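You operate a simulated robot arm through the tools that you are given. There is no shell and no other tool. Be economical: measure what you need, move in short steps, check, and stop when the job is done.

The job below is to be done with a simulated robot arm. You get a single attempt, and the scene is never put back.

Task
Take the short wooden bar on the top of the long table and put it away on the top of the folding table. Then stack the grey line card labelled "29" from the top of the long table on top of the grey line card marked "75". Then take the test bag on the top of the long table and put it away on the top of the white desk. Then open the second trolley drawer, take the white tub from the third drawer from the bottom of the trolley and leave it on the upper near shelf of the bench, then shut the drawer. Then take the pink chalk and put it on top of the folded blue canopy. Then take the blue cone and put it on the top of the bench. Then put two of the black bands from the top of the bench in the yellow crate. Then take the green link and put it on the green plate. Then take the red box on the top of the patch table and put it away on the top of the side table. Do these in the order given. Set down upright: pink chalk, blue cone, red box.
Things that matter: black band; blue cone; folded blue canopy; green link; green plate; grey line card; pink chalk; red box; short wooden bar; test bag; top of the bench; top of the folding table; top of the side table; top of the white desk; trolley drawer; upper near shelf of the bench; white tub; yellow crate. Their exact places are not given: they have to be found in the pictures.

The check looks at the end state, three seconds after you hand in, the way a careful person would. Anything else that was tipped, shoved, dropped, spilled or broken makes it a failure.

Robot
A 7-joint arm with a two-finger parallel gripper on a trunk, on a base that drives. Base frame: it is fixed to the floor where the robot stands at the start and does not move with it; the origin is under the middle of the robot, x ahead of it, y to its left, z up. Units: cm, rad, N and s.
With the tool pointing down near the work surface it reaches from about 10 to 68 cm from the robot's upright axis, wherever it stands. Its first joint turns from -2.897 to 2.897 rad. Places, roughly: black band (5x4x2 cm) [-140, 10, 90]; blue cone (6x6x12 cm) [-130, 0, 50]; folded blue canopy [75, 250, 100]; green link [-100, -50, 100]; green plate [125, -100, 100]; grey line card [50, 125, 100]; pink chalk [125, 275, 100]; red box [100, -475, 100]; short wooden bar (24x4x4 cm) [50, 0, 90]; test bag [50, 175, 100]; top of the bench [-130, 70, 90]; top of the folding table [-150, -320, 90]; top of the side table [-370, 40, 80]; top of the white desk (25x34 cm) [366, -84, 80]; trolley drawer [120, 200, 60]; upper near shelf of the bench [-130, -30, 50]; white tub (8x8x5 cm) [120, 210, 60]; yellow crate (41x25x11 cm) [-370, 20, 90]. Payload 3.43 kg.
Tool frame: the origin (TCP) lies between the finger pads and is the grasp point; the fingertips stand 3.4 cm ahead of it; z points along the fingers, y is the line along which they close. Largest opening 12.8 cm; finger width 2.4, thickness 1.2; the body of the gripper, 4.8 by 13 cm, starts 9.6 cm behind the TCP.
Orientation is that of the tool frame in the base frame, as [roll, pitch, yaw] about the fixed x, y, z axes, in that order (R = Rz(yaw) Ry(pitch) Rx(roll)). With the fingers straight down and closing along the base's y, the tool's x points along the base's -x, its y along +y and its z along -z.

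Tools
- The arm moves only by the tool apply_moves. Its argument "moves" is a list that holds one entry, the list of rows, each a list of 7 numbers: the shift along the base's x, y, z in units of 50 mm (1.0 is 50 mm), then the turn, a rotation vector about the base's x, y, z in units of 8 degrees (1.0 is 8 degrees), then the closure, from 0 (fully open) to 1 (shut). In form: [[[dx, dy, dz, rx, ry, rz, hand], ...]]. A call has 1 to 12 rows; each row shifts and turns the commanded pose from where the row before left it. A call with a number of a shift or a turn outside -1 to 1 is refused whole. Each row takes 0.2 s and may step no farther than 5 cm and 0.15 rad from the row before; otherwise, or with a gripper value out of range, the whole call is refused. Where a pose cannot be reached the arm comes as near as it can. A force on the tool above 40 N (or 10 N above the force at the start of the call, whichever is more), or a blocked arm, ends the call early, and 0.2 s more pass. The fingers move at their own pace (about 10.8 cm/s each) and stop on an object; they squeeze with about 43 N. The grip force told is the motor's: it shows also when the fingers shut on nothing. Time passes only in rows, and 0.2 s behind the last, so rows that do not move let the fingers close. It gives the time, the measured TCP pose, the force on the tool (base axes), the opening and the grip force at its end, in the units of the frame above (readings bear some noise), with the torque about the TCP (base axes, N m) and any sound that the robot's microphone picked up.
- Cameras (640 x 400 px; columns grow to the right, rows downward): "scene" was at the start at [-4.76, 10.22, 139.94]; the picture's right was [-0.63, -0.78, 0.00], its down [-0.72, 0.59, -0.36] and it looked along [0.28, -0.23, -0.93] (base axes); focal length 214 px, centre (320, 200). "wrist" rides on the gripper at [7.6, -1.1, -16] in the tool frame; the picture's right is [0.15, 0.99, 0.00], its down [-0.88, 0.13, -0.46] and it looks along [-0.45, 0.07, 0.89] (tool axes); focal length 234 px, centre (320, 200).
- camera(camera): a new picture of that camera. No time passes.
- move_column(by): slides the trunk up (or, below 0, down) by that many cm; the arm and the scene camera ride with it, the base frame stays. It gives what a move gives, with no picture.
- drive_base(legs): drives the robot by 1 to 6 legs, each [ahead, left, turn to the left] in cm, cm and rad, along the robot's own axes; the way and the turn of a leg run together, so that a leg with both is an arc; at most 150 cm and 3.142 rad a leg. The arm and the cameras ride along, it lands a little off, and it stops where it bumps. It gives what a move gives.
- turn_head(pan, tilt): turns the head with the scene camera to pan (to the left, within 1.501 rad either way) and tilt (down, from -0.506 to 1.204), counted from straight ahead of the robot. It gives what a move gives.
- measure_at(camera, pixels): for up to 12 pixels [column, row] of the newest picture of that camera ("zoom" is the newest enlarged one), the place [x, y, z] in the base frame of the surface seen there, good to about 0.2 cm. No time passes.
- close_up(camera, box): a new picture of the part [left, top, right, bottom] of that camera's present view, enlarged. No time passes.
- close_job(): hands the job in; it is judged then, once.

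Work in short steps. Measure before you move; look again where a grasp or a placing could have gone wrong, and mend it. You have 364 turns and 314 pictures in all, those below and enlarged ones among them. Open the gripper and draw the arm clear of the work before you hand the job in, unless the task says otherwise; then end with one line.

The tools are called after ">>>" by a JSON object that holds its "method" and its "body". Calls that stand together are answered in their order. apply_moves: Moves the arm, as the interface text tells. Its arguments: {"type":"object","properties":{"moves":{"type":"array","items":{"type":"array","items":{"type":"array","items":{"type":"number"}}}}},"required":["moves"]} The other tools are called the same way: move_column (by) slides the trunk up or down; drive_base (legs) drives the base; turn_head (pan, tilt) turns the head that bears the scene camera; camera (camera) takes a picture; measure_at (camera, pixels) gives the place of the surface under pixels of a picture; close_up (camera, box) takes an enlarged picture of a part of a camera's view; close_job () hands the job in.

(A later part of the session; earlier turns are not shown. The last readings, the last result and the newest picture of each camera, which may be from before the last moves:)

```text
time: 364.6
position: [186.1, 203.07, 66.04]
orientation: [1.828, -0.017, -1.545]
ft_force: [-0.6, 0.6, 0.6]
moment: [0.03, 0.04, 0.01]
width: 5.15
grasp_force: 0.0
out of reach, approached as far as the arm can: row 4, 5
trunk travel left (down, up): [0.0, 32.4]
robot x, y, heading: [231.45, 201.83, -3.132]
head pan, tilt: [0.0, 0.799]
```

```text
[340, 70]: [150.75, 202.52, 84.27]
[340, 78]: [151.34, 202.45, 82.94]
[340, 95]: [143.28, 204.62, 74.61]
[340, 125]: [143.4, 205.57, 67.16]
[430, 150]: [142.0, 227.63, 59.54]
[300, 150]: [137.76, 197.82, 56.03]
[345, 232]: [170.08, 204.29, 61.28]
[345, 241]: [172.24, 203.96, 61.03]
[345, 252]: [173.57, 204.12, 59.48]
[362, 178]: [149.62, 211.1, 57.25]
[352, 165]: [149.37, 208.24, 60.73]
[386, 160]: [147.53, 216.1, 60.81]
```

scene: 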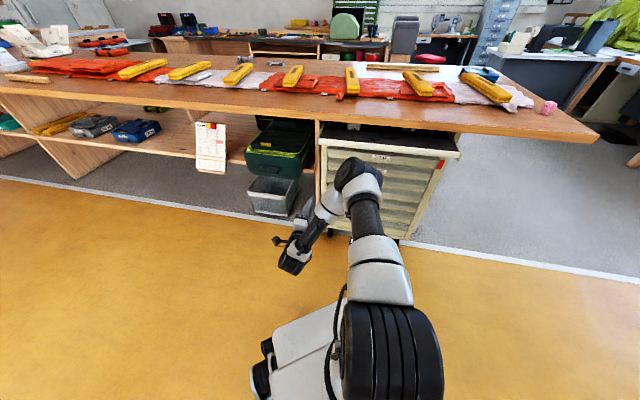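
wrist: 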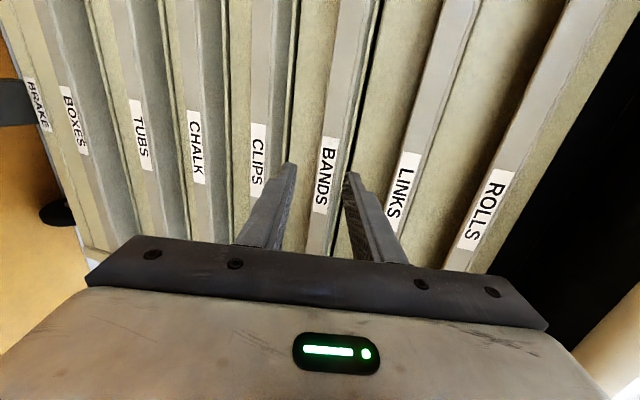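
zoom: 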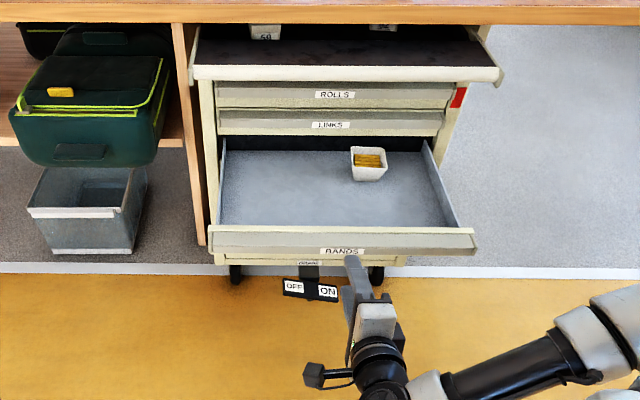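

The trolley top sticks out to x≈151 above the tub, so I'll take the tub with the hand slanted ~50° down, closing along y. I roll the hand 90° about its axis first (camera upward).

>>> {"method": "apply_moves", "body": {"moves": [[[0.2, 0, 0.2, -0.908, 0, -0.234, 0.3], [0.2, 0, 0.2, -0.908, 0, -0.234, 0], [0.2, 0, 0.2, -0.908, 0, -0.234, 0], [0.2, 0, 0.2, -0.908, 0, -0.234, 0], [0, 0, 0.2, -0.908, 0, -0.234, 0], [0, 0, 0.2, -0.908, 0, -0.234, 0], [0, 0, 0.2, -0.908, 0, -0.234, 0], [0, 0, 0.2, -0.908, 0, -0.234, 0], [0, 0, 0.2, -0.908, 0, -0.234, 0], [0, 0, 0.2, -0.908, 0, -0.234, 0], [0, 0, 0.2, -0.908, 0, -0.234, 0], [0, 0, 0.2, -0.908, 0, -0.234, 0]]]}}

>>> {"method": "apply_moves", "body": {"moves": [[[0, 0.2, 0, 0, -0.9, 0, 0], [0, 0.2, 0, 0, -0.9, 0, 0], [0, 0.2, 0, 0, -0.9, 0, 0], [0, 0.2, 0, 0, -0.9, 0, 0], [0, 0.2, 0, 0, -0.9, 0, 0]]]}}

>>> {"method": "camera", "body": {"camera": "wrist"}}

```text
time: 367.2
position: [182.82, 204.59, 72.06]
orientation: [-3.087, -1.352, 3.087]
ft_force: [1.4, 0.1, -0.1]
moment: [-0.01, 0.0, -0.01]
width: 12.83
grasp_force: 0.0
out of reach, approached as far as the arm can: row 2, 3, 4, 5, 6, 7, 8, 9, 10, 11, 12
trunk travel left (down, up): [0.0, 32.4]
robot x, y, heading: [231.21, 201.74, -3.129]
head pan, tilt: [0.0, 0.799]
```

```text
time: 368.4
position: [182.0, 209.88, 71.72]
orientation: [-3.132, -0.723, 3.13]
ft_force: [-0.2, 0.5, -0.2]
moment: [-0.03, 0.03, 0.04]
width: 12.82
grasp_force: 0.1
out of reach, approached as far as the arm can: row 1
trunk travel left (down, up): [0.0, 32.4]
robot x, y, heading: [231.36, 201.7, -3.128]
head pan, tilt: [0.0, 0.799]
```

```text
221 pictures are left
```

wrist: 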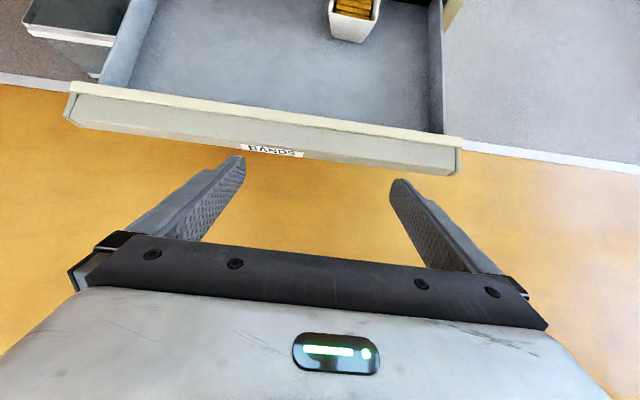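

The hand slants 48° down, closing along y. Before driving nearer I check the base's height against the open drawer.

>>> {"method": "turn_head", "body": {"pan": 0.1, "tilt": 1.15}}

>>> {"method": "camera", "body": {"camera": "scene"}}

>>> {"method": "measure_at", "body": {"camera": "scene", "pixels": [[320, 200], [320, 250], [320, 300], [320, 350], [280, 250], [360, 250], [250, 200], [300, 150], [340, 120]]}}

```text
time: 369.2
position: [182.08, 209.78, 71.66]
orientation: [-3.131, -0.722, 3.13]
ft_force: [-0.3, -1.4, -0.2]
moment: [-0.01, 0.01, 0.0]
width: 12.79
grasp_force: 0.1
trunk travel left (down, up): [0.0, 32.4]
robot x, y, heading: [231.2, 201.55, -3.129]
head pan, tilt: [0.099, 1.15]
```

```text
220 pictures are left
```

scene: 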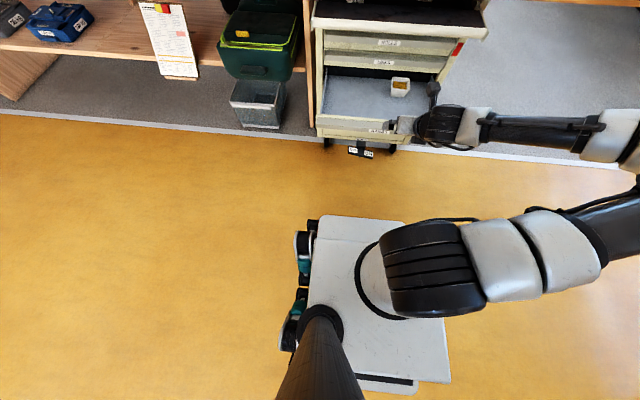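

```text
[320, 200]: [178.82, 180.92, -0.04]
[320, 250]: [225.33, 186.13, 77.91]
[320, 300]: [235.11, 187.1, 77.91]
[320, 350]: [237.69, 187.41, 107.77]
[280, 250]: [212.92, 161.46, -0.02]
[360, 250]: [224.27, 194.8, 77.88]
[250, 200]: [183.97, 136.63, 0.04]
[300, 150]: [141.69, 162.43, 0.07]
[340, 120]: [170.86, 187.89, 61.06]
```

The robot's body is compact (front ≈13 cm ahead of its axis), so driving 26 cm nearer keeps clear of the open drawer. I raise the hand a bit first.

>>> {"method": "apply_moves", "body": {"moves": [[[0, 0.3, 0.5, 0, 0, 0, 0], [0, 0.3, 0.5, 0, 0, 0, 0]]]}}

>>> {"method": "drive_base", "body": {"legs": [[26, 0, 0]]}}

>>> {"method": "camera", "body": {"camera": "wrist"}}

```text
time: 369.8
position: [182.04, 212.82, 76.73]
orientation: [-3.131, -0.722, 3.13]
ft_force: [0.1, 0.4, 0.6]
moment: [0.0, 0.0, -0.02]
width: 12.78
grasp_force: 0.1
trunk travel left (down, up): [0.0, 32.4]
robot x, y, heading: [231.45, 201.84, -3.129]
head pan, tilt: [0.099, 1.15]
```

```text
time: 371.7
position: [155.97, 212.76, 76.78]
orientation: [-3.13, -0.723, 3.124]
ft_force: [-0.4, 0.2, 0.5]
moment: [-0.02, -0.03, -0.02]
width: 12.81
grasp_force: 0.0
trunk travel left (down, up): [0.0, 32.4]
robot x, y, heading: [205.11, 201.53, -3.132]
head pan, tilt: [0.099, 1.15]
```

```text
219 pictures are left
```

wrist: 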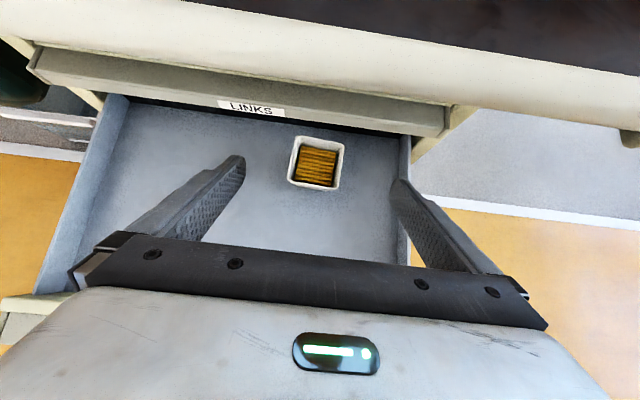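

The tub is in view at (316,162). I measure it, and flatten the hand's slant to ~35° so the wrist camera keeps clear of the trolley top.

>>> {"method": "measure_at", "body": {"camera": "wrist", "pixels": [[298, 138], [342, 144], [336, 187], [290, 180], [317, 165], [240, 60], [250, 15], [250, 40], [400, 160], [200, 150], [316, 140], [312, 185]]}}

>>> {"method": "apply_moves", "body": {"moves": [[[0.3, 0, 0, 0, 0.85, 0, 0], [0.3, 0, 0, 0, 0.85, 0, 0]]]}}

>>> {"method": "camera", "body": {"camera": "wrist"}}

```text
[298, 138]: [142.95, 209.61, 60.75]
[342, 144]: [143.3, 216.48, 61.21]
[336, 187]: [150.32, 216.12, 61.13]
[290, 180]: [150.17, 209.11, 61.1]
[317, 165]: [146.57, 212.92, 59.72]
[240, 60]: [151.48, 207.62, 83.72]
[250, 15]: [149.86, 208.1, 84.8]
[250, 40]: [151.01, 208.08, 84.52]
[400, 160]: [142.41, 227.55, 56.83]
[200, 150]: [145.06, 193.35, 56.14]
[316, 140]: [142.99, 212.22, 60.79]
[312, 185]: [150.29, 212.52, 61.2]
```

```text
time: 372.3
position: [158.01, 213.26, 76.67]
orientation: [-3.126, -0.962, 3.121]
ft_force: [-0.1, -0.1, 0.7]
moment: [0.01, -0.02, 0.01]
width: 12.81
grasp_force: 0.1
out of reach, approached as far as the arm can: row 2
trunk travel left (down, up): [0.0, 32.4]
robot x, y, heading: [204.73, 201.53, -3.131]
head pan, tilt: [0.099, 1.15]
```

```text
218 pictures are left
```

wrist: 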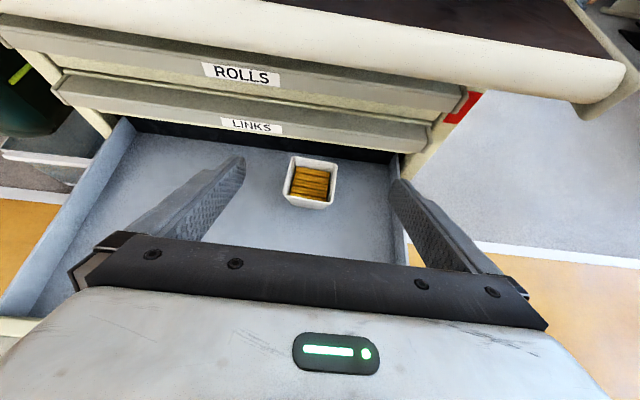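

Tub rim x 142.9–150.3, y 209.2–216.4, z 61. I move in so the fingers straddle it.

>>> {"method": "apply_moves", "body": {"moves": [[[-0.2, -0.03, -0.7, 0, 0, 0, 0], [-0.3, -0.03, -0.7, 0, 0, 0, 0], [-0.5, -0.03, -0.7, 0, 0, 0, 0], [-0.5, 0, -0.6, 0, 0, 0, 0], [-0.5, 0, -0.5, 0, 0, 0, 0], [-0.16, 0, -0.15, 0, 0, 0, 0]]]}}

>>> {"method": "camera", "body": {"camera": "wrist"}}

```text
time: 373.7
position: [147.21, 212.59, 60.0]
orientation: [-3.122, -0.96, 3.118]
ft_force: [0.5, -0.4, 0.0]
moment: [0.01, -0.01, -0.03]
width: 12.78
grasp_force: 0.0
trunk travel left (down, up): [0.0, 32.4]
robot x, y, heading: [205.13, 201.09, -3.133]
head pan, tilt: [0.099, 1.15]
```

```text
217 pictures are left
```

wrist: 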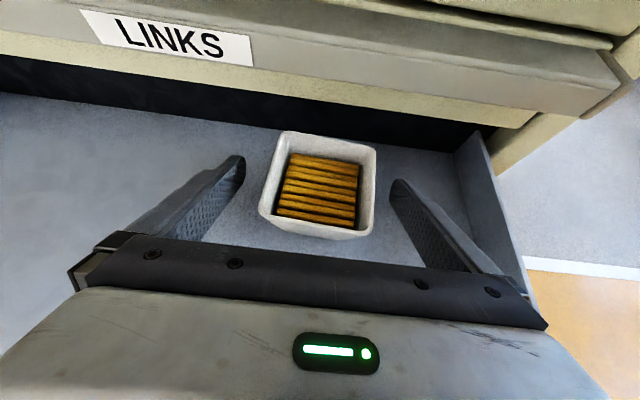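

The tub is centred between the fingers. Close gently.

>>> {"method": "apply_moves", "body": {"moves": [[[0, 0, 0, 0, 0, 0, 0.25], [0, 0, 0, 0, 0, 0, 0.4], [0, 0, 0, 0, 0, 0, 0.5], [0, 0, 0, 0, 0, 0, 0.7], [0, 0, 0, 0, 0, 0, 1], [0, 0, 0, 0, 0, 0, 1]]]}}

>>> {"method": "camera", "body": {"camera": "wrist"}}

```text
time: 375.1
position: [147.32, 212.63, 59.89]
orientation: [-3.123, -0.959, 3.117]
ft_force: [-1.3, -0.3, -0.2]
moment: [-0.05, -0.04, 0.04]
width: 7.83
grasp_force: 43.0
trunk travel left (down, up): [0.0, 32.4]
robot x, y, heading: [205.06, 201.53, -3.126]
head pan, tilt: [0.099, 1.15]
```

```text
216 pictures are left
```

wrist: 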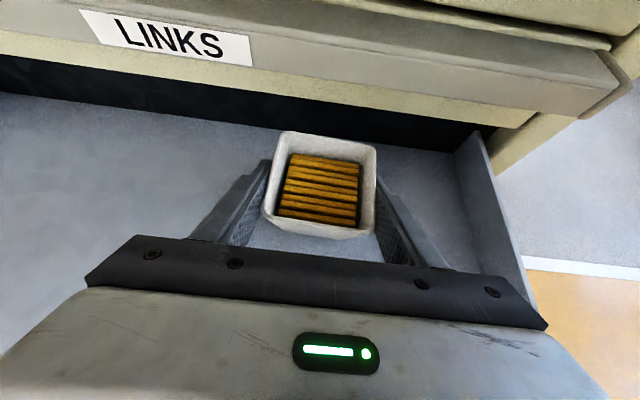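

Gripped (7.83 cm). I lift slightly, draw out towards +x, then raise.

>>> {"method": "apply_moves", "body": {"moves": [[[0, 0, 0.2, 0, 0, 0, 1], [0.2, 0, 0.2, 0, 0, 0, 1], [0.5, 0, 0.1, 0, 0, 0, 1], [0.7, 0, 0.2, 0, 0, 0, 1], [0.6, 0, 0.6, 0, 0, 0, 1], [0.4, 0, 0.7, 0, 0, 0, 1], [0.3, 0, 0.8, 0, 0, 0, 1], [0.2, 0, 0.8, 0, 0, 0, 1], [0, 0, 0.8, 0, 0, 0, 1]]]}}

>>> {"method": "camera", "body": {"camera": "wrist"}}

```text
time: 377.1
position: [158.7, 214.52, 81.22]
orientation: [-3.123, -0.96, 3.12]
ft_force: [-0.5, 0.4, -1.3]
moment: [-0.05, 0.03, 0.0]
width: 7.81
grasp_force: 43.5
out of reach, approached as far as the arm can: row 7, 8
trunk travel left (down, up): [0.0, 32.4]
robot x, y, heading: [205.03, 201.74, -3.13]
head pan, tilt: [0.099, 1.15]
```

```text
215 pictures are left
```

wrist: 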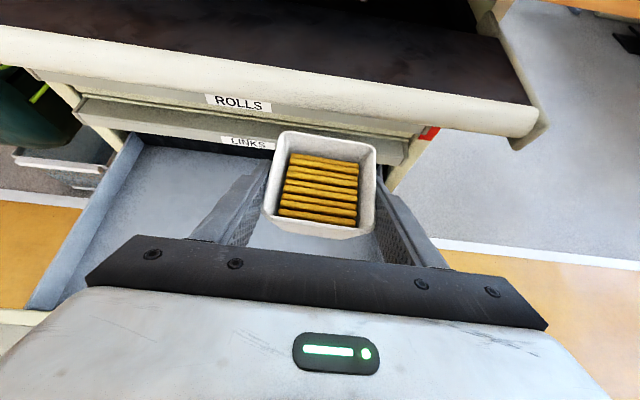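

Tub held level. The drawer will be shut when I come back for the pink chalk close by. I back off and look at the way round the table's +y end.

>>> {"method": "drive_base", "body": {"legs": [[-35, 0, 0]]}}

>>> {"method": "turn_head", "body": {"pan": -0.75, "tilt": 0.45}}

>>> {"method": "camera", "body": {"camera": "scene"}}

```text
time: 379.4
position: [194.02, 214.85, 81.21]
orientation: [-3.124, -0.959, 3.118]
ft_force: [0.3, 0.6, -1.3]
moment: [-0.01, -0.02, 0.0]
width: 7.76
grasp_force: 43.3
trunk travel left (down, up): [0.0, 32.4]
robot x, y, heading: [240.59, 201.64, -3.14]
head pan, tilt: [0.099, 1.15]
```

```text
time: 380.5
position: [193.97, 214.9, 81.14]
orientation: [-3.122, -0.957, 3.119]
ft_force: [0.3, 0.4, -1.1]
moment: [0.04, -0.01, -0.02]
width: 7.73
grasp_force: 43.2
trunk travel left (down, up): [0.0, 32.4]
robot x, y, heading: [240.41, 201.58, -3.134]
head pan, tilt: [-0.75, 0.45]
```

```text
214 pictures are left
```

scene: 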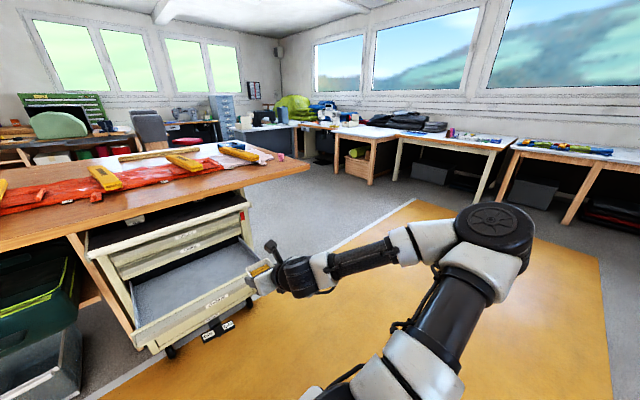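

>>> {"method": "measure_at", "body": {"camera": "scene", "pixels": [[309, 168], [220, 152], [370, 183], [395, 178], [350, 172], [280, 130], [520, 145], [250, 165], [300, 180], [330, 165], [215, 145], [180, 140]]}}

>>> {"method": "close_up", "body": {"camera": "scene", "box": [100, 80, 420, 220]}}

```text
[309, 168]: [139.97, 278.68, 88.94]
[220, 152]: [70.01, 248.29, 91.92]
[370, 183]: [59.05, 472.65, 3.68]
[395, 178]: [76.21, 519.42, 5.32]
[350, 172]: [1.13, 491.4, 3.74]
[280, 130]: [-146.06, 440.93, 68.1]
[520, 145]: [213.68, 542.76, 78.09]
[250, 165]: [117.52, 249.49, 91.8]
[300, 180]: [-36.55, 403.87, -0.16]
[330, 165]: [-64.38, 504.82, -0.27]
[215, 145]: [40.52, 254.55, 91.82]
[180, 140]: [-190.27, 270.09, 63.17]
```

```text
2.00 times, centred on (260, 150) of scene
```

zoom: 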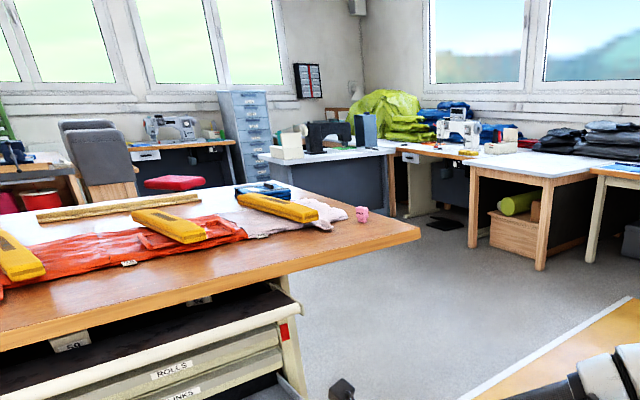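

Clear corridor beyond the table end (y≈279). I drive round: right 140, ahead 280, then left along the bench.

>>> {"method": "drive_base", "body": {"legs": [[0, -140, 0], [150, 0, 0], [130, 0, 0], [0, 150, 0], [0, 150, 0], [0, 70, 0]]}}

>>> {"method": "turn_head", "body": {"pan": 0, "tilt": 0.7}}

>>> {"method": "camera", "body": {"camera": "scene"}}

```text
time: 442.7
position: [-73.7, -18.09, 81.26]
orientation: [-3.124, -0.957, 3.132]
ft_force: [-0.3, 0.4, -0.6]
moment: [0.03, 0.01, 0.01]
width: 7.72
grasp_force: 42.6
trunk travel left (down, up): [0.0, 32.4]
robot x, y, heading: [-26.92, -30.52, -3.125]
head pan, tilt: [-0.75, 0.45]
```

```text
time: 443.8
position: [-73.63, -18.08, 81.32]
orientation: [-3.125, -0.959, 3.132]
ft_force: [-1.0, 0.7, -1.3]
moment: [-0.03, 0.0, 0.0]
width: 7.7
grasp_force: 43.0
trunk travel left (down, up): [0.0, 32.4]
robot x, y, heading: [-27.2, -30.36, -3.119]
head pan, tilt: [0.0, 0.7]
```

```text
212 pictures are left
```

scene: 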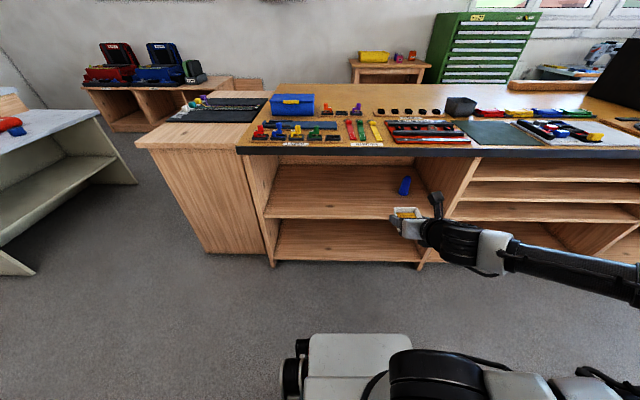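

The left bay has an upper shelf (with the blue cone) and a lower one. I measure.

>>> {"method": "measure_at", "body": {"camera": "scene", "pixels": [[330, 185], [330, 212], [405, 195], [405, 178], [270, 212], [430, 200], [330, 240], [330, 152], [280, 190], [400, 165], [330, 170], [260, 155]]}}

>>> {"method": "close_up", "body": {"camera": "scene", "box": [230, 80, 480, 280]}}

```text
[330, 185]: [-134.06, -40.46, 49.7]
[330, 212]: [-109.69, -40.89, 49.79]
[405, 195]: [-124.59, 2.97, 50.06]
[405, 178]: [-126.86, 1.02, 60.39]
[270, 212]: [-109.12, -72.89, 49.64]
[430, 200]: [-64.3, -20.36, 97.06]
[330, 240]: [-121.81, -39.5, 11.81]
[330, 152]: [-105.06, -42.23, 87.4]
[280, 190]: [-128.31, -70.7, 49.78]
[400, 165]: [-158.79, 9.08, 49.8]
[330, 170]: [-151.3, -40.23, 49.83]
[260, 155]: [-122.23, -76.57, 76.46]
```

```text
2.00 times, centred on (355, 180) of scene
```

zoom: 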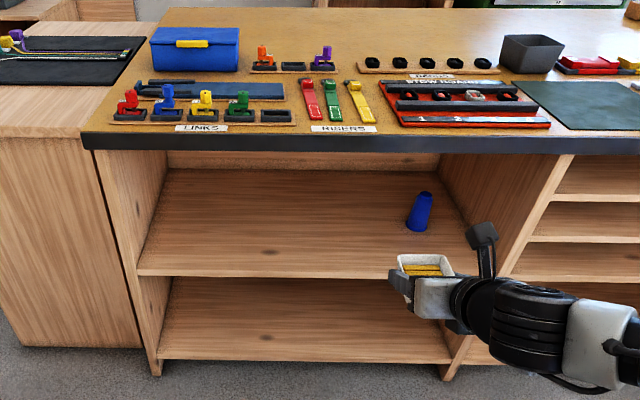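

Shelf floor z≈49.75 (x -109…-160, y -73…15). Before entering, I test in free space whether the hand reaches z≈56 at this slant.

>>> {"method": "apply_moves", "body": {"moves": [[[-0.3, -0.2, -0.7, 0, 0, 0, 1], [-0.3, -0.2, -0.7, 0, 0, 0, 1], [-0.3, -0.2, -0.7, 0, 0, 0, 1], [-0.3, -0.2, -0.7, 0, 0, 0, 1], [-0.3, -0.2, -0.7, 0, 0, 0, 1], [-0.3, -0.2, -0.7, 0, 0, 0, 1], [0, -0.2, -0.6, 0, 0, 0, 1]]]}}

```text
time: 445.4
position: [-82.43, -25.21, 57.25]
orientation: [-3.124, -0.959, 3.131]
ft_force: [-0.1, -1.0, -0.9]
moment: [0.02, -0.02, 0.03]
width: 7.7
grasp_force: 42.4
trunk travel left (down, up): [0.0, 32.4]
robot x, y, heading: [-26.86, -30.14, -3.127]
head pan, tilt: [0.0, 0.7]
```

Good. I test the last 3.5 cm lower too, then raise back.

>>> {"method": "apply_moves", "body": {"moves": [[[0, 0, -0.35, 0, 0, 0, 1], [0, 0, -0.35, 0, 0, 0, 1]]]}}

```text
time: 446.0
position: [-82.61, -25.05, 53.78]
orientation: [-3.126, -0.959, 3.132]
ft_force: [1.0, -0.4, -0.8]
moment: [-0.03, 0.03, 0.01]
width: 7.64
grasp_force: 42.9
trunk travel left (down, up): [0.0, 32.4]
robot x, y, heading: [-27.25, -30.5, -3.117]
head pan, tilt: [0.0, 0.7]
```

Reachable. I raise 3.5 cm and drive in (37 ahead, 12 left).

>>> {"method": "apply_moves", "body": {"moves": [[[0, 0, 0.35, 0, 0, 0, 1], [0, 0, 0.45, 0, 0, 0, 1]]]}}

>>> {"method": "drive_base", "body": {"legs": [[0, 12, -0.02], [37, 0, 0]]}}

>>> {"method": "turn_head", "body": {"pan": 0, "tilt": 0.9}}

>>> {"method": "camera", "body": {"camera": "wrist"}}

>>> {"method": "camera", "body": {"camera": "scene"}}

```text
time: 446.6
position: [-82.58, -25.2, 57.61]
orientation: [-3.124, -0.958, 3.131]
ft_force: [-0.5, 0.1, 0.4]
moment: [0.02, -0.04, -0.02]
width: 7.69
grasp_force: 43.4
trunk travel left (down, up): [0.0, 32.4]
robot x, y, heading: [-27.43, -30.26, -3.12]
head pan, tilt: [0.0, 0.7]
```

```text
time: 450.3
position: [-119.15, -36.18, 57.68]
orientation: [-3.124, -0.958, 3.112]
ft_force: [-0.1, -0.4, -0.5]
moment: [0.0, 0.01, 0.04]
width: 7.7
grasp_force: 43.0
trunk travel left (down, up): [0.0, 32.4]
robot x, y, heading: [-63.86, -42.32, -3.141]
head pan, tilt: [0.0, 0.7]
```

```text
time: 451.1
position: [-119.25, -36.07, 57.64]
orientation: [-3.124, -0.957, 3.112]
ft_force: [-0.2, -0.3, -0.9]
moment: [0.0, 0.0, 0.01]
width: 7.69
grasp_force: 42.8
trunk travel left (down, up): [0.0, 32.4]
robot x, y, heading: [-63.89, -42.39, -3.144]
head pan, tilt: [0.0, 0.901]
```

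```text
210 pictures are left
```

wrist: 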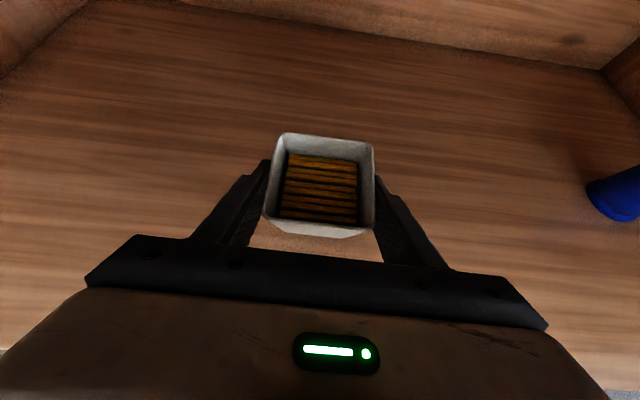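

```text
209 pictures are left
```

scene: 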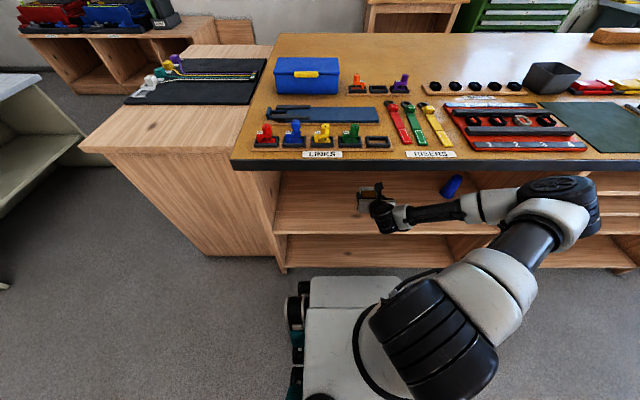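

Inside the shelf bay. I lower to contact.

>>> {"method": "apply_moves", "body": {"moves": [[[0, 0, -0.35, 0, 0, 0, 1], [0, 0, -0.25, 0, 0, 0, 1], [0, 0, -0.12, 0, 0, 0, 1], [0, 0, -0.06, 0, 0, 0, 1], [0, 0, 0, 0, 0, 0, 1]]]}}

>>> {"method": "camera", "body": {"camera": "wrist"}}

```text
time: 452.3
position: [-119.16, -35.99, 53.84]
orientation: [-3.123, -0.96, 3.111]
ft_force: [0.9, -0.1, 5.3]
moment: [-0.18, 0.16, 0.01]
width: 7.67
grasp_force: 42.6
trunk travel left (down, up): [0.0, 32.4]
robot x, y, heading: [-63.84, -42.56, -3.141]
head pan, tilt: [0.0, 0.901]
```

```text
208 pictures are left
```

wrist: 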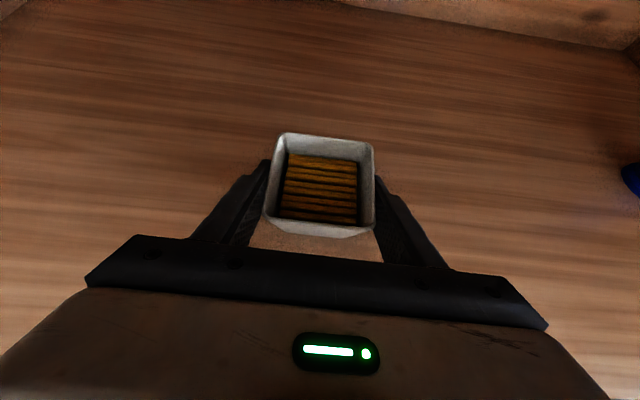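

Touching the shelf (5 N up). Open and withdraw along the hand's axis.

>>> {"method": "apply_moves", "body": {"moves": [[[0, 0, 0, 0, 0, 0, 0.3], [0, 0, 0, 0, 0, 0, 0.1], [0, 0, 0, 0, 0, 0, 0], [0.4, 0, 0.2, 0, 0, 0, 0], [0.6, 0, 0.3, 0, 0, 0, 0], [0.7, 0, 0.4, 0, 0, 0, 0]]]}}

>>> {"method": "camera", "body": {"camera": "wrist"}}

```text
time: 453.7
position: [-110.78, -36.06, 58.23]
orientation: [-3.125, -0.957, 3.111]
ft_force: [0.0, 0.3, 0.1]
moment: [-0.01, 0.01, 0.01]
width: 12.81
grasp_force: 0.0
trunk travel left (down, up): [0.0, 32.4]
robot x, y, heading: [-64.23, -42.75, -3.14]
head pan, tilt: [0.0, 0.901]
```

```text
207 pictures are left
```

wrist: 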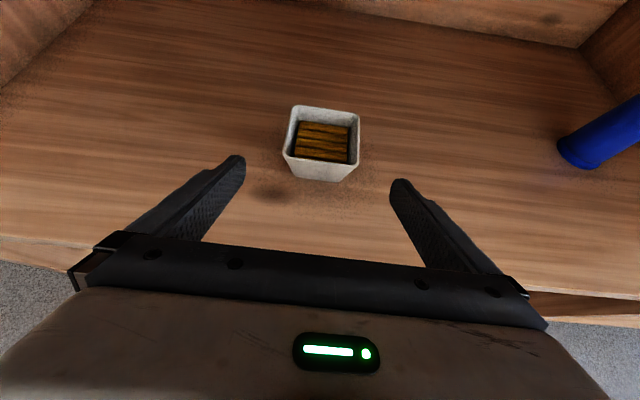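

Tub stands well on the shelf. I go back round the table to the trolley to shut the drawer.

>>> {"method": "drive_base", "body": {"legs": [[-37, 0, 0], [0, -150, 0], [0, -150, 0], [0, -85, 0], [-150, 0, 0], [-125, 0, 0]]}}

>>> {"method": "drive_base", "body": {"legs": [[0, 140, 0]]}}

>>> {"method": "turn_head", "body": {"pan": 0, "tilt": 0.7}}

>>> {"method": "camera", "body": {"camera": "scene"}}

```text
time: 505.0
position: [180.72, 364.08, 58.13]
orientation: [-3.124, -0.958, -3.093]
ft_force: [0.4, 0.5, 0.1]
moment: [-0.01, 0.01, 0.01]
width: 12.81
grasp_force: 0.0
trunk travel left (down, up): [0.0, 32.4]
robot x, y, heading: [227.97, 361.15, -3.063]
head pan, tilt: [0.0, 0.901]
```

```text
time: 518.7
position: [191.2, 224.02, 58.28]
orientation: [-3.124, -0.957, -3.104]
ft_force: [-0.2, -0.1, 0.1]
moment: [0.02, -0.01, 0.01]
width: 12.79
grasp_force: 0.1
trunk travel left (down, up): [0.0, 32.4]
robot x, y, heading: [238.45, 220.86, -3.071]
head pan, tilt: [0.0, 0.901]
```

```text
time: 519.5
position: [191.19, 223.86, 58.16]
orientation: [-3.124, -0.957, -3.104]
ft_force: [-0.2, -0.2, 1.0]
moment: [0.0, 0.01, 0.02]
width: 12.8
grasp_force: 0.1
trunk travel left (down, up): [0.0, 32.4]
robot x, y, heading: [238.11, 220.98, -3.068]
head pan, tilt: [0.0, 0.7]
```

```text
206 pictures are left
```

scene: 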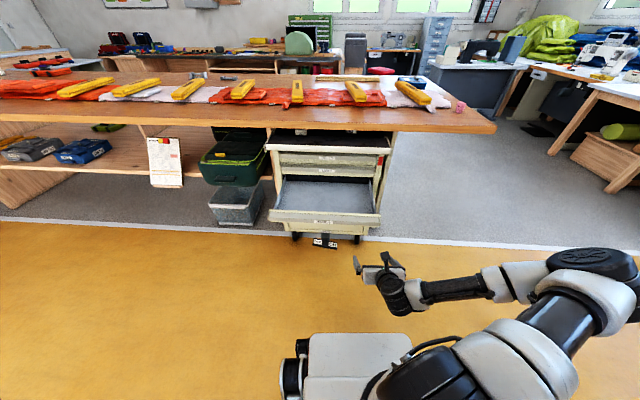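

Heading has drifted to -3.07; I correct it and centre on the drawer (y≈203), with fingers closed at lip height to push.

>>> {"method": "drive_base", "body": {"legs": [[0, 0, -0.07], [0, 19, 0]]}}

>>> {"method": "apply_moves", "body": {"moves": [[[0, 0, 0.3, 0, 0, 0, 0.5], [0, 0, 0.3, 0, 0, 0, 1], [0, 0, 0, 0, 0, 0, 1], [0, 0, 0, 0, 0, 0, 1]]]}}

>>> {"method": "camera", "body": {"camera": "scene"}}

>>> {"method": "camera", "body": {"camera": "wrist"}}

```text
time: 522.4
position: [191.54, 208.14, 58.15]
orientation: [-3.125, -0.959, 3.114]
ft_force: [-0.3, -0.3, 0.2]
moment: [-0.02, 0.02, 0.02]
width: 12.78
grasp_force: 0.1
trunk travel left (down, up): [0.0, 32.4]
robot x, y, heading: [238.46, 201.81, -3.136]
head pan, tilt: [0.0, 0.7]
```

```text
time: 523.4
position: [191.6, 207.95, 61.14]
orientation: [-3.123, -0.96, 3.111]
ft_force: [-0.3, -0.2, -0.1]
moment: [-0.01, 0.05, -0.02]
width: 0.0
grasp_force: 33.1
trunk travel left (down, up): [0.0, 32.4]
robot x, y, heading: [238.56, 201.66, -3.14]
head pan, tilt: [0.0, 0.7]
```

```text
205 pictures are left
```

scene: 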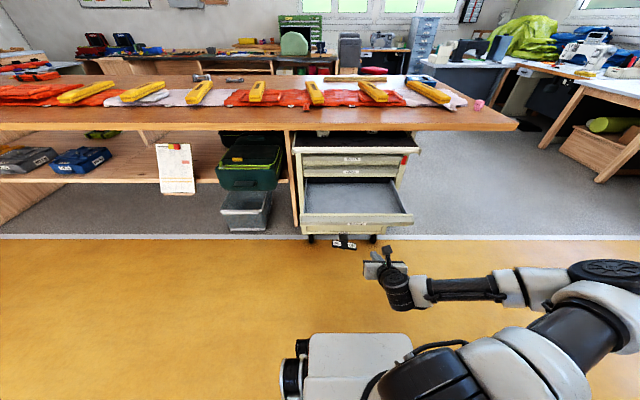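

```text
204 pictures are left
```

wrist: 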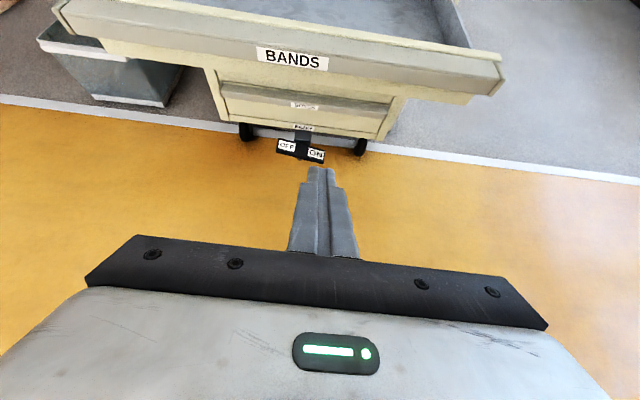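

I centre to y≈203 and push the drawer in by driving ahead 40 cm.

>>> {"method": "apply_moves", "body": {"moves": [[[0, -0.9, 0, 0, 0, 0, 1]]]}}

>>> {"method": "drive_base", "body": {"legs": [[20, 0, 0], [20, 0, 0]]}}

>>> {"method": "camera", "body": {"camera": "scene"}}

>>> {"method": "camera", "body": {"camera": "wrist"}}

```text
time: 523.8
position: [191.67, 203.3, 61.23]
orientation: [-3.123, -0.957, 3.112]
ft_force: [-0.2, 1.0, -0.1]
moment: [-0.03, 0.01, 0.02]
width: 0.0
grasp_force: 33.2
trunk travel left (down, up): [0.0, 32.4]
robot x, y, heading: [238.62, 201.58, -3.14]
head pan, tilt: [0.0, 0.7]
```

```text
time: 526.6
position: [151.92, 203.57, 61.09]
orientation: [-3.124, -0.957, 3.111]
ft_force: [-0.2, 0.4, 0.1]
moment: [0.0, 0.01, -0.01]
width: 0.0
grasp_force: 32.7
trunk travel left (down, up): [0.0, 32.4]
robot x, y, heading: [198.51, 201.33, -3.143]
head pan, tilt: [0.0, 0.7]
```

```text
203 pictures are left
```

scene: 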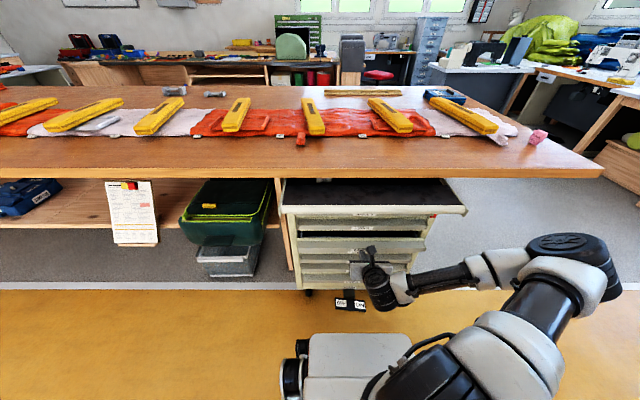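

```text
202 pictures are left
```

wrist: 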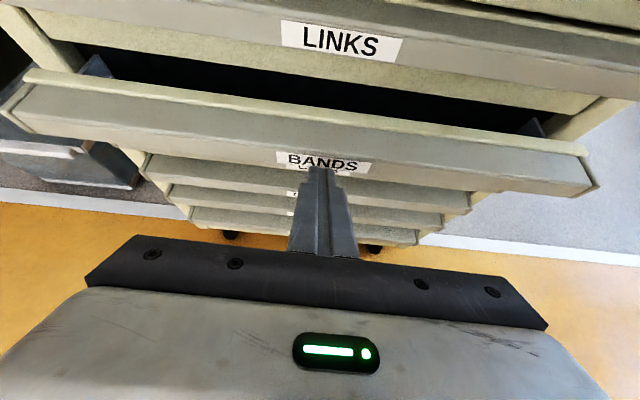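

Nearly shut. I push on with the arm, watching the force.

>>> {"method": "apply_moves", "body": {"moves": [[[-0.4, 0, 0, 0, 0, 0, 1], [-0.4, 0, 0, 0, 0, 0, 1], [-0.3, 0, 0, 0, 0, 0, 1], [-0.1, 0, 0, 0, 0, 0, 1], [-0.1, 0, 0, 0, 0, 0, 1], [-0.06, 0, 0, 0, 0, 0, 1], [-0.06, 0, 0, 0, 0, 0, 1]]]}}

>>> {"method": "camera", "body": {"camera": "wrist"}}

```text
time: 527.5
position: [146.86, 203.53, 60.9]
orientation: [-3.124, -0.95, 3.112]
ft_force: [11.1, 1.4, 6.4]
moment: [-0.02, 0.09, -0.02]
width: 0.0
grasp_force: 33.3
trunk travel left (down, up): [0.0, 32.4]
robot x, y, heading: [198.86, 201.49, -3.142]
head pan, tilt: [0.0, 0.7]
stopped in row 4: the force on the tool passed its limit at 51 N (the readings are from after the stop); the commanded pose is now the measured one
```

```text
201 pictures are left
```

wrist: 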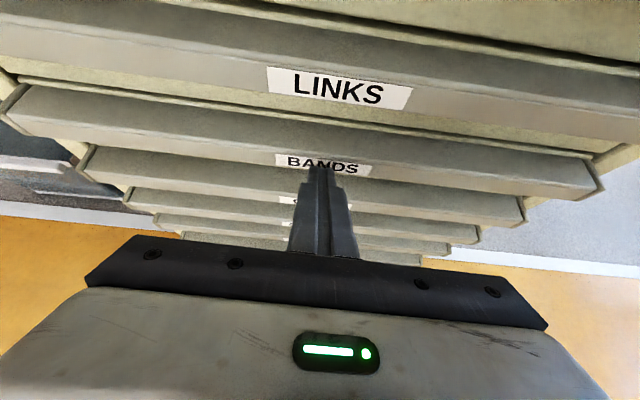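

It hit the stop. I verify the lip positions and back off.

>>> {"method": "measure_at", "body": {"camera": "wrist", "pixels": [[200, 92], [200, 145], [200, 185], [450, 100], [450, 160], [450, 200]]}}

>>> {"method": "apply_moves", "body": {"moves": [[[0.6, 0, 0.2, 0, 0, 0, 1], [0.8, 0, 0.4, 0, 0, 0, 1], [0.8, 0, 0.4, 0, 0, 0, 0.5]]]}}

>>> {"method": "drive_base", "body": {"legs": [[-25, 0, 0]]}}

>>> {"method": "close_up", "body": {"camera": "scene", "box": [240, 110, 440, 270]}}

```text
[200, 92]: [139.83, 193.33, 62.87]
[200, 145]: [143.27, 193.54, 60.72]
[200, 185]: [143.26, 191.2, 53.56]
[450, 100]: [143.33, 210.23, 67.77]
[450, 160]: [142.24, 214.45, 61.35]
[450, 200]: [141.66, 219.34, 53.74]
```

```text
time: 528.3
position: [154.26, 203.97, 63.48]
orientation: [-3.122, -0.95, 3.11]
ft_force: [-0.1, -0.4, -0.4]
moment: [-0.02, 0.02, 0.07]
width: 6.4
grasp_force: 0.1
out of reach, approached as far as the arm can: row 3
trunk travel left (down, up): [0.0, 32.4]
robot x, y, heading: [198.94, 201.66, -3.143]
head pan, tilt: [0.0, 0.7]
```

```text
time: 530.1
position: [179.05, 203.96, 63.42]
orientation: [-3.122, -0.949, 3.11]
ft_force: [0.4, -0.2, 1.0]
moment: [0.04, -0.01, 0.02]
width: 6.41
grasp_force: 0.1
trunk travel left (down, up): [0.0, 32.4]
robot x, y, heading: [223.51, 201.33, -3.137]
head pan, tilt: [0.0, 0.7]
```

```text
2.50 times, centred on (340, 190) of scene
```

zoom: 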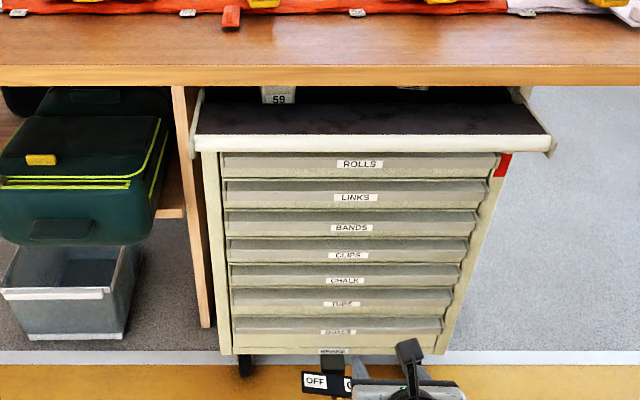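

All drawers are shut. Next the pink chalk: I raise the trunk, point the hand down again, and drive to the table's +y end, facing it.

>>> {"method": "move_column", "body": {"by": 20}}

>>> {"method": "apply_moves", "body": {"moves": [[[0.2, 0, 0.3, 0, -0.85, 0, 0], [0.2, 0, 0.3, 0, -0.85, 0, 0], [0.1, 0, 0.3, 0, -0.85, 0, 0], [0.1, 0, 0.3, 0, -0.85, 0, 0], [0, 0, 0.3, 0, -0.85, 0, 0], [0, 0, 0.3, 0, -0.85, 0, 0], [0, 0, 0.3, 0, -0.85, 0, 0], [0, 0, 0.3, 0, -0.95, 0, 0]]]}}

>>> {"method": "drive_base", "body": {"legs": [[0, -137, 0], [133, 0, 0], [0, 0, 1.57]]}}

>>> {"method": "turn_head", "body": {"pan": 0, "tilt": 0.6}}

>>> {"method": "camera", "body": {"camera": "scene"}}

```text
time: 532.3
position: [178.85, 204.01, 83.53]
orientation: [-3.122, -0.95, 3.111]
ft_force: [0.3, 0.7, 0.0]
moment: [-0.02, -0.02, 0.0]
width: 6.4
grasp_force: 0.0
trunk travel left (down, up): [-20.0, 12.4]
robot x, y, heading: [223.1, 201.55, -3.138]
head pan, tilt: [0.0, 0.7]
```

```text
time: 534.1
position: [180.69, 204.06, 94.79]
orientation: [3.137, 0.015, 3.125]
ft_force: [0.3, 0.2, -0.3]
moment: [-0.02, 0.02, 0.01]
width: 12.8
grasp_force: 0.0
out of reach, approached as far as the arm can: row 1, 2
trunk travel left (down, up): [-20.0, 12.4]
robot x, y, heading: [223.52, 201.17, -3.137]
head pan, tilt: [0.0, 0.7]
```

```text
time: 557.7
position: [88.09, 294.51, 94.83]
orientation: [3.134, 0.015, -1.562]
ft_force: [-0.9, 0.0, -0.9]
moment: [-0.03, -0.03, 0.02]
width: 12.8
grasp_force: 0.1
trunk travel left (down, up): [-20.0, 12.4]
robot x, y, heading: [89.24, 337.91, -1.547]
head pan, tilt: [0.0, 0.7]
```

```text
time: 558.4
position: [88.14, 294.61, 94.79]
orientation: [3.135, 0.013, -1.562]
ft_force: [0.1, 0.6, 0.5]
moment: [0.01, -0.02, 0.0]
width: 12.79
grasp_force: 0.1
trunk travel left (down, up): [-20.0, 12.4]
robot x, y, heading: [89.48, 337.99, -1.542]
head pan, tilt: [0.0, 0.6]
```

```text
199 pictures are left
```

scene: 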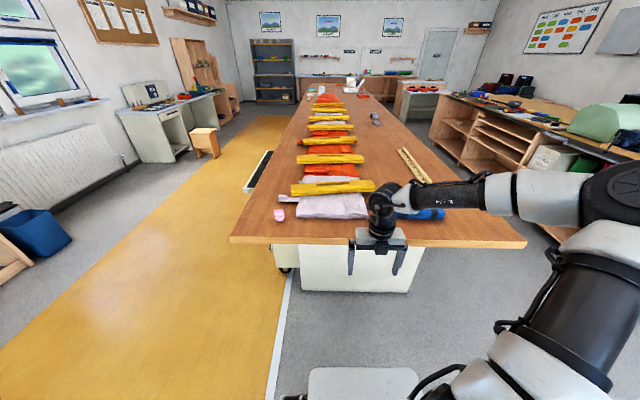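

Pink chalk at (279,214); the blue canopy is beside the gripper at (420,213). I raise the hand above table level and look closer.

>>> {"method": "apply_moves", "body": {"moves": [[[0, 0, 0.9, 0, 0, 0, 0], [0, 0, 0.9, 0, 0, 0, 0], [0, 0, 0.9, 0, 0, 0, 0], [0, 0, 0.9, 0, 0, 0, 0], [0, 0, 0.9, 0, 0, 0, 0]]]}}

>>> {"method": "drive_base", "body": {"legs": [[25, 0, -0.03]]}}

>>> {"method": "turn_head", "body": {"pan": 0, "tilt": 0.85}}

>>> {"method": "camera", "body": {"camera": "scene"}}

```text
time: 559.6
position: [88.0, 294.72, 117.49]
orientation: [3.134, 0.013, -1.562]
ft_force: [0.0, -0.8, 0.2]
moment: [0.0, -0.04, 0.01]
width: 12.78
grasp_force: 0.0
trunk travel left (down, up): [-20.0, 12.4]
robot x, y, heading: [89.53, 337.67, -1.55]
head pan, tilt: [0.0, 0.6]
```

```text
time: 561.4
position: [86.86, 269.83, 117.51]
orientation: [3.135, 0.015, -1.592]
ft_force: [0.2, 0.1, 0.3]
moment: [0.0, -0.02, 0.02]
width: 12.8
grasp_force: 0.0
trunk travel left (down, up): [-20.0, 12.4]
robot x, y, heading: [90.07, 313.1, -1.577]
head pan, tilt: [0.0, 0.6]
```

```text
time: 562.2
position: [86.81, 269.72, 117.32]
orientation: [3.135, 0.016, -1.594]
ft_force: [-0.3, -0.7, -0.2]
moment: [0.01, 0.02, 0.03]
width: 12.8
grasp_force: 0.0
trunk travel left (down, up): [-20.0, 12.4]
robot x, y, heading: [89.92, 312.92, -1.576]
head pan, tilt: [0.0, 0.85]
```

```text
198 pictures are left
```

scene: 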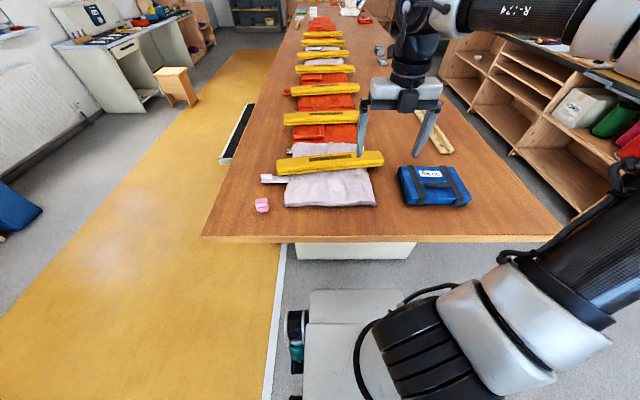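

>>> {"method": "close_up", "body": {"camera": "scene", "box": [235, 160, 315, 230]}}

>>> {"method": "measure_at", "body": {"camera": "zoom", "pixels": [[200, 330], [215, 355], [190, 345], [230, 340], [215, 330], [100, 300]]}}

>>> {"method": "close_up", "body": {"camera": "scene", "box": [390, 150, 490, 220]}}

>>> {"method": "measure_at", "body": {"camera": "scene", "pixels": [[403, 172], [455, 170], [410, 200], [465, 198], [435, 185], [430, 200], [262, 200], [262, 208], [240, 237]]}}

```text
5.71 times, centred on (275, 195) of scene
```

zoom: 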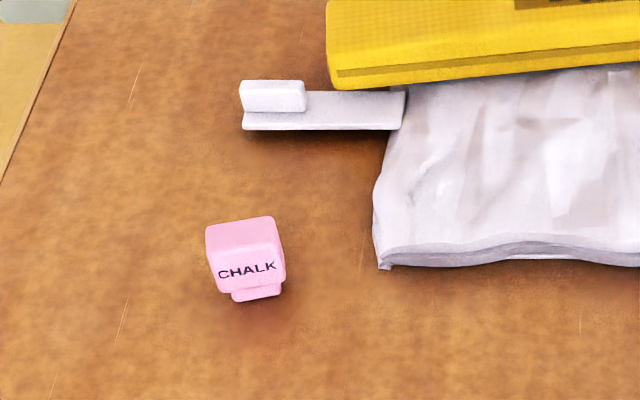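

```text
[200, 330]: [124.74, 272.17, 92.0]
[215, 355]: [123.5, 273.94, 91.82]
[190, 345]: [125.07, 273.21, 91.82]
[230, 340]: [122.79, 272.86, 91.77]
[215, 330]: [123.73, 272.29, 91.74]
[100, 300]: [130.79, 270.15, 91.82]
```

```text
5.71 times, centred on (440, 185) of scene
```

zoom: 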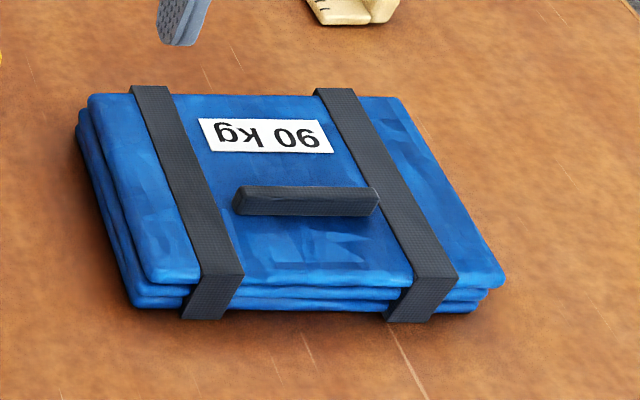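

```text
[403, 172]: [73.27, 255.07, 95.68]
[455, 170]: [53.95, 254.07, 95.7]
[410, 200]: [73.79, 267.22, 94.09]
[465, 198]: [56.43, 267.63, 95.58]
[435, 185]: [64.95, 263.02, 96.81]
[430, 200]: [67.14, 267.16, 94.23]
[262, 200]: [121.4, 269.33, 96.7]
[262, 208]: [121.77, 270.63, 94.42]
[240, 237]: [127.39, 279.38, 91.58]
```

Chalk ≈(121.5,269), its head ~4 cm on a small foot. I measure clear flat spots on the canopy top.

>>> {"method": "measure_at", "body": {"camera": "zoom", "pixels": [[260, 220], [260, 275], [380, 230], [390, 275], [310, 215], [250, 110], [250, 175], [330, 165], [415, 130], [450, 230], [110, 110], [160, 260]]}}

>>> {"method": "measure_at", "body": {"camera": "zoom", "pixels": [[240, 195], [240, 205], [370, 195], [375, 208], [430, 160], [470, 260], [215, 240], [205, 200], [420, 240], [310, 200], [320, 245], [300, 190]]}}

```text
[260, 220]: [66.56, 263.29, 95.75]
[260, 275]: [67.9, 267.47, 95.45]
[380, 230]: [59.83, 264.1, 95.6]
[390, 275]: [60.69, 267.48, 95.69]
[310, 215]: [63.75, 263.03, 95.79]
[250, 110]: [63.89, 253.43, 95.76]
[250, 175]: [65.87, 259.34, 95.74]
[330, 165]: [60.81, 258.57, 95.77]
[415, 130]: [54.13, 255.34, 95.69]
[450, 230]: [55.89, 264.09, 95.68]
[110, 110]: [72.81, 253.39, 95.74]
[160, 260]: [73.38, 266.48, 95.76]
```

```text
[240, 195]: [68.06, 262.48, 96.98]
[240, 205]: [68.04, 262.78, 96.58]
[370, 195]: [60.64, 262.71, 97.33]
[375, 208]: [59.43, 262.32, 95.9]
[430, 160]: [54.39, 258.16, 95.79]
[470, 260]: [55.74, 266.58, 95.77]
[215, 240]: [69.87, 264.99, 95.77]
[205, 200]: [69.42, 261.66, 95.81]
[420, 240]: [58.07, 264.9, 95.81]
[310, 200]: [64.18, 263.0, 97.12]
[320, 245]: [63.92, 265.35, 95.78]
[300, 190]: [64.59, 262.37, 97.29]
```

The flat part by the label, about (63.5,257), z 95.75, suits the chalk. I move the hand above the chalk.

>>> {"method": "apply_moves", "body": {"moves": [[[0.87, -0.03, -0.1, 0, 0, 0, 0], [0.87, -0.03, -0.1, 0, 0, 0, 0], [0.87, -0.03, -0.1, 0, 0, 0, 0], [0.87, -0.03, -0.1, 0, 0, 0, 0], [0.87, -0.03, -0.1, 0, 0, 0, 0], [0.87, -0.03, -0.1, 0, 0, 0, 0], [0.87, -0.03, -0.1, 0, 0, 0, 0], [0.85, -0.03, -0.1, 0, 0, 0, 0]]]}}

>>> {"method": "camera", "body": {"camera": "wrist"}}

```text
time: 564.0
position: [116.93, 268.04, 114.19]
orientation: [3.135, 0.013, -1.595]
ft_force: [-0.1, 1.0, -0.5]
moment: [0.02, 0.01, 0.0]
width: 12.77
grasp_force: 0.1
out of reach, approached as far as the arm can: row 7, 8
trunk travel left (down, up): [-20.0, 12.4]
robot x, y, heading: [89.83, 312.76, -1.574]
head pan, tilt: [0.0, 0.85]
```

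```text
195 pictures are left
```

wrist: 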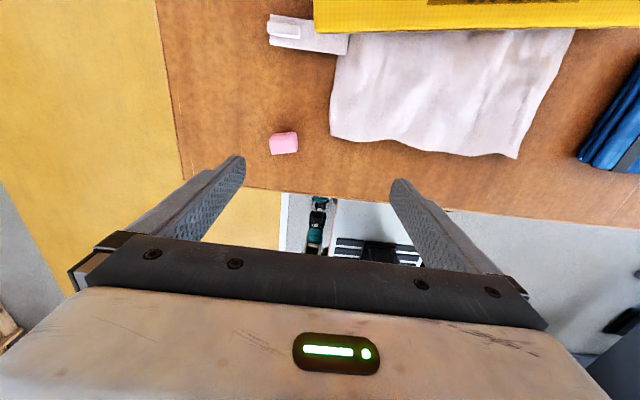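

The arm is at its left limit. I shift the base 12 cm left and measure the chalk.

>>> {"method": "drive_base", "body": {"legs": [[0, 12, 0]]}}

>>> {"method": "close_up", "body": {"camera": "wrist", "box": [270, 90, 390, 190]}}

```text
time: 565.8
position: [129.01, 268.06, 114.19]
orientation: [3.137, 0.011, -1.599]
ft_force: [0.2, 0.3, 0.2]
moment: [0.02, 0.03, 0.0]
width: 12.79
grasp_force: 0.1
trunk travel left (down, up): [-20.0, 12.4]
robot x, y, heading: [101.8, 312.59, -1.575]
head pan, tilt: [0.0, 0.85]
```

```text
4.00 times, centred on (330, 140) of wrist
```

zoom: 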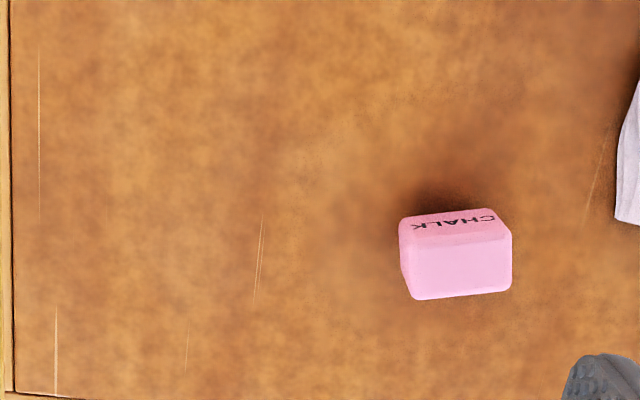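

>>> {"method": "measure_at", "body": {"camera": "zoom", "pixels": [[408, 245], [505, 240], [505, 285], [415, 292], [405, 222], [495, 214], [457, 265], [300, 260]]}}

```text
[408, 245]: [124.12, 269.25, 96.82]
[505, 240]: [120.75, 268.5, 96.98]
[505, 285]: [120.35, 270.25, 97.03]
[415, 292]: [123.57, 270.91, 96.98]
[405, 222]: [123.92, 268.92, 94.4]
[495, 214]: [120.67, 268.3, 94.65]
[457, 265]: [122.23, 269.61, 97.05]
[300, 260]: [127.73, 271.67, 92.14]
```

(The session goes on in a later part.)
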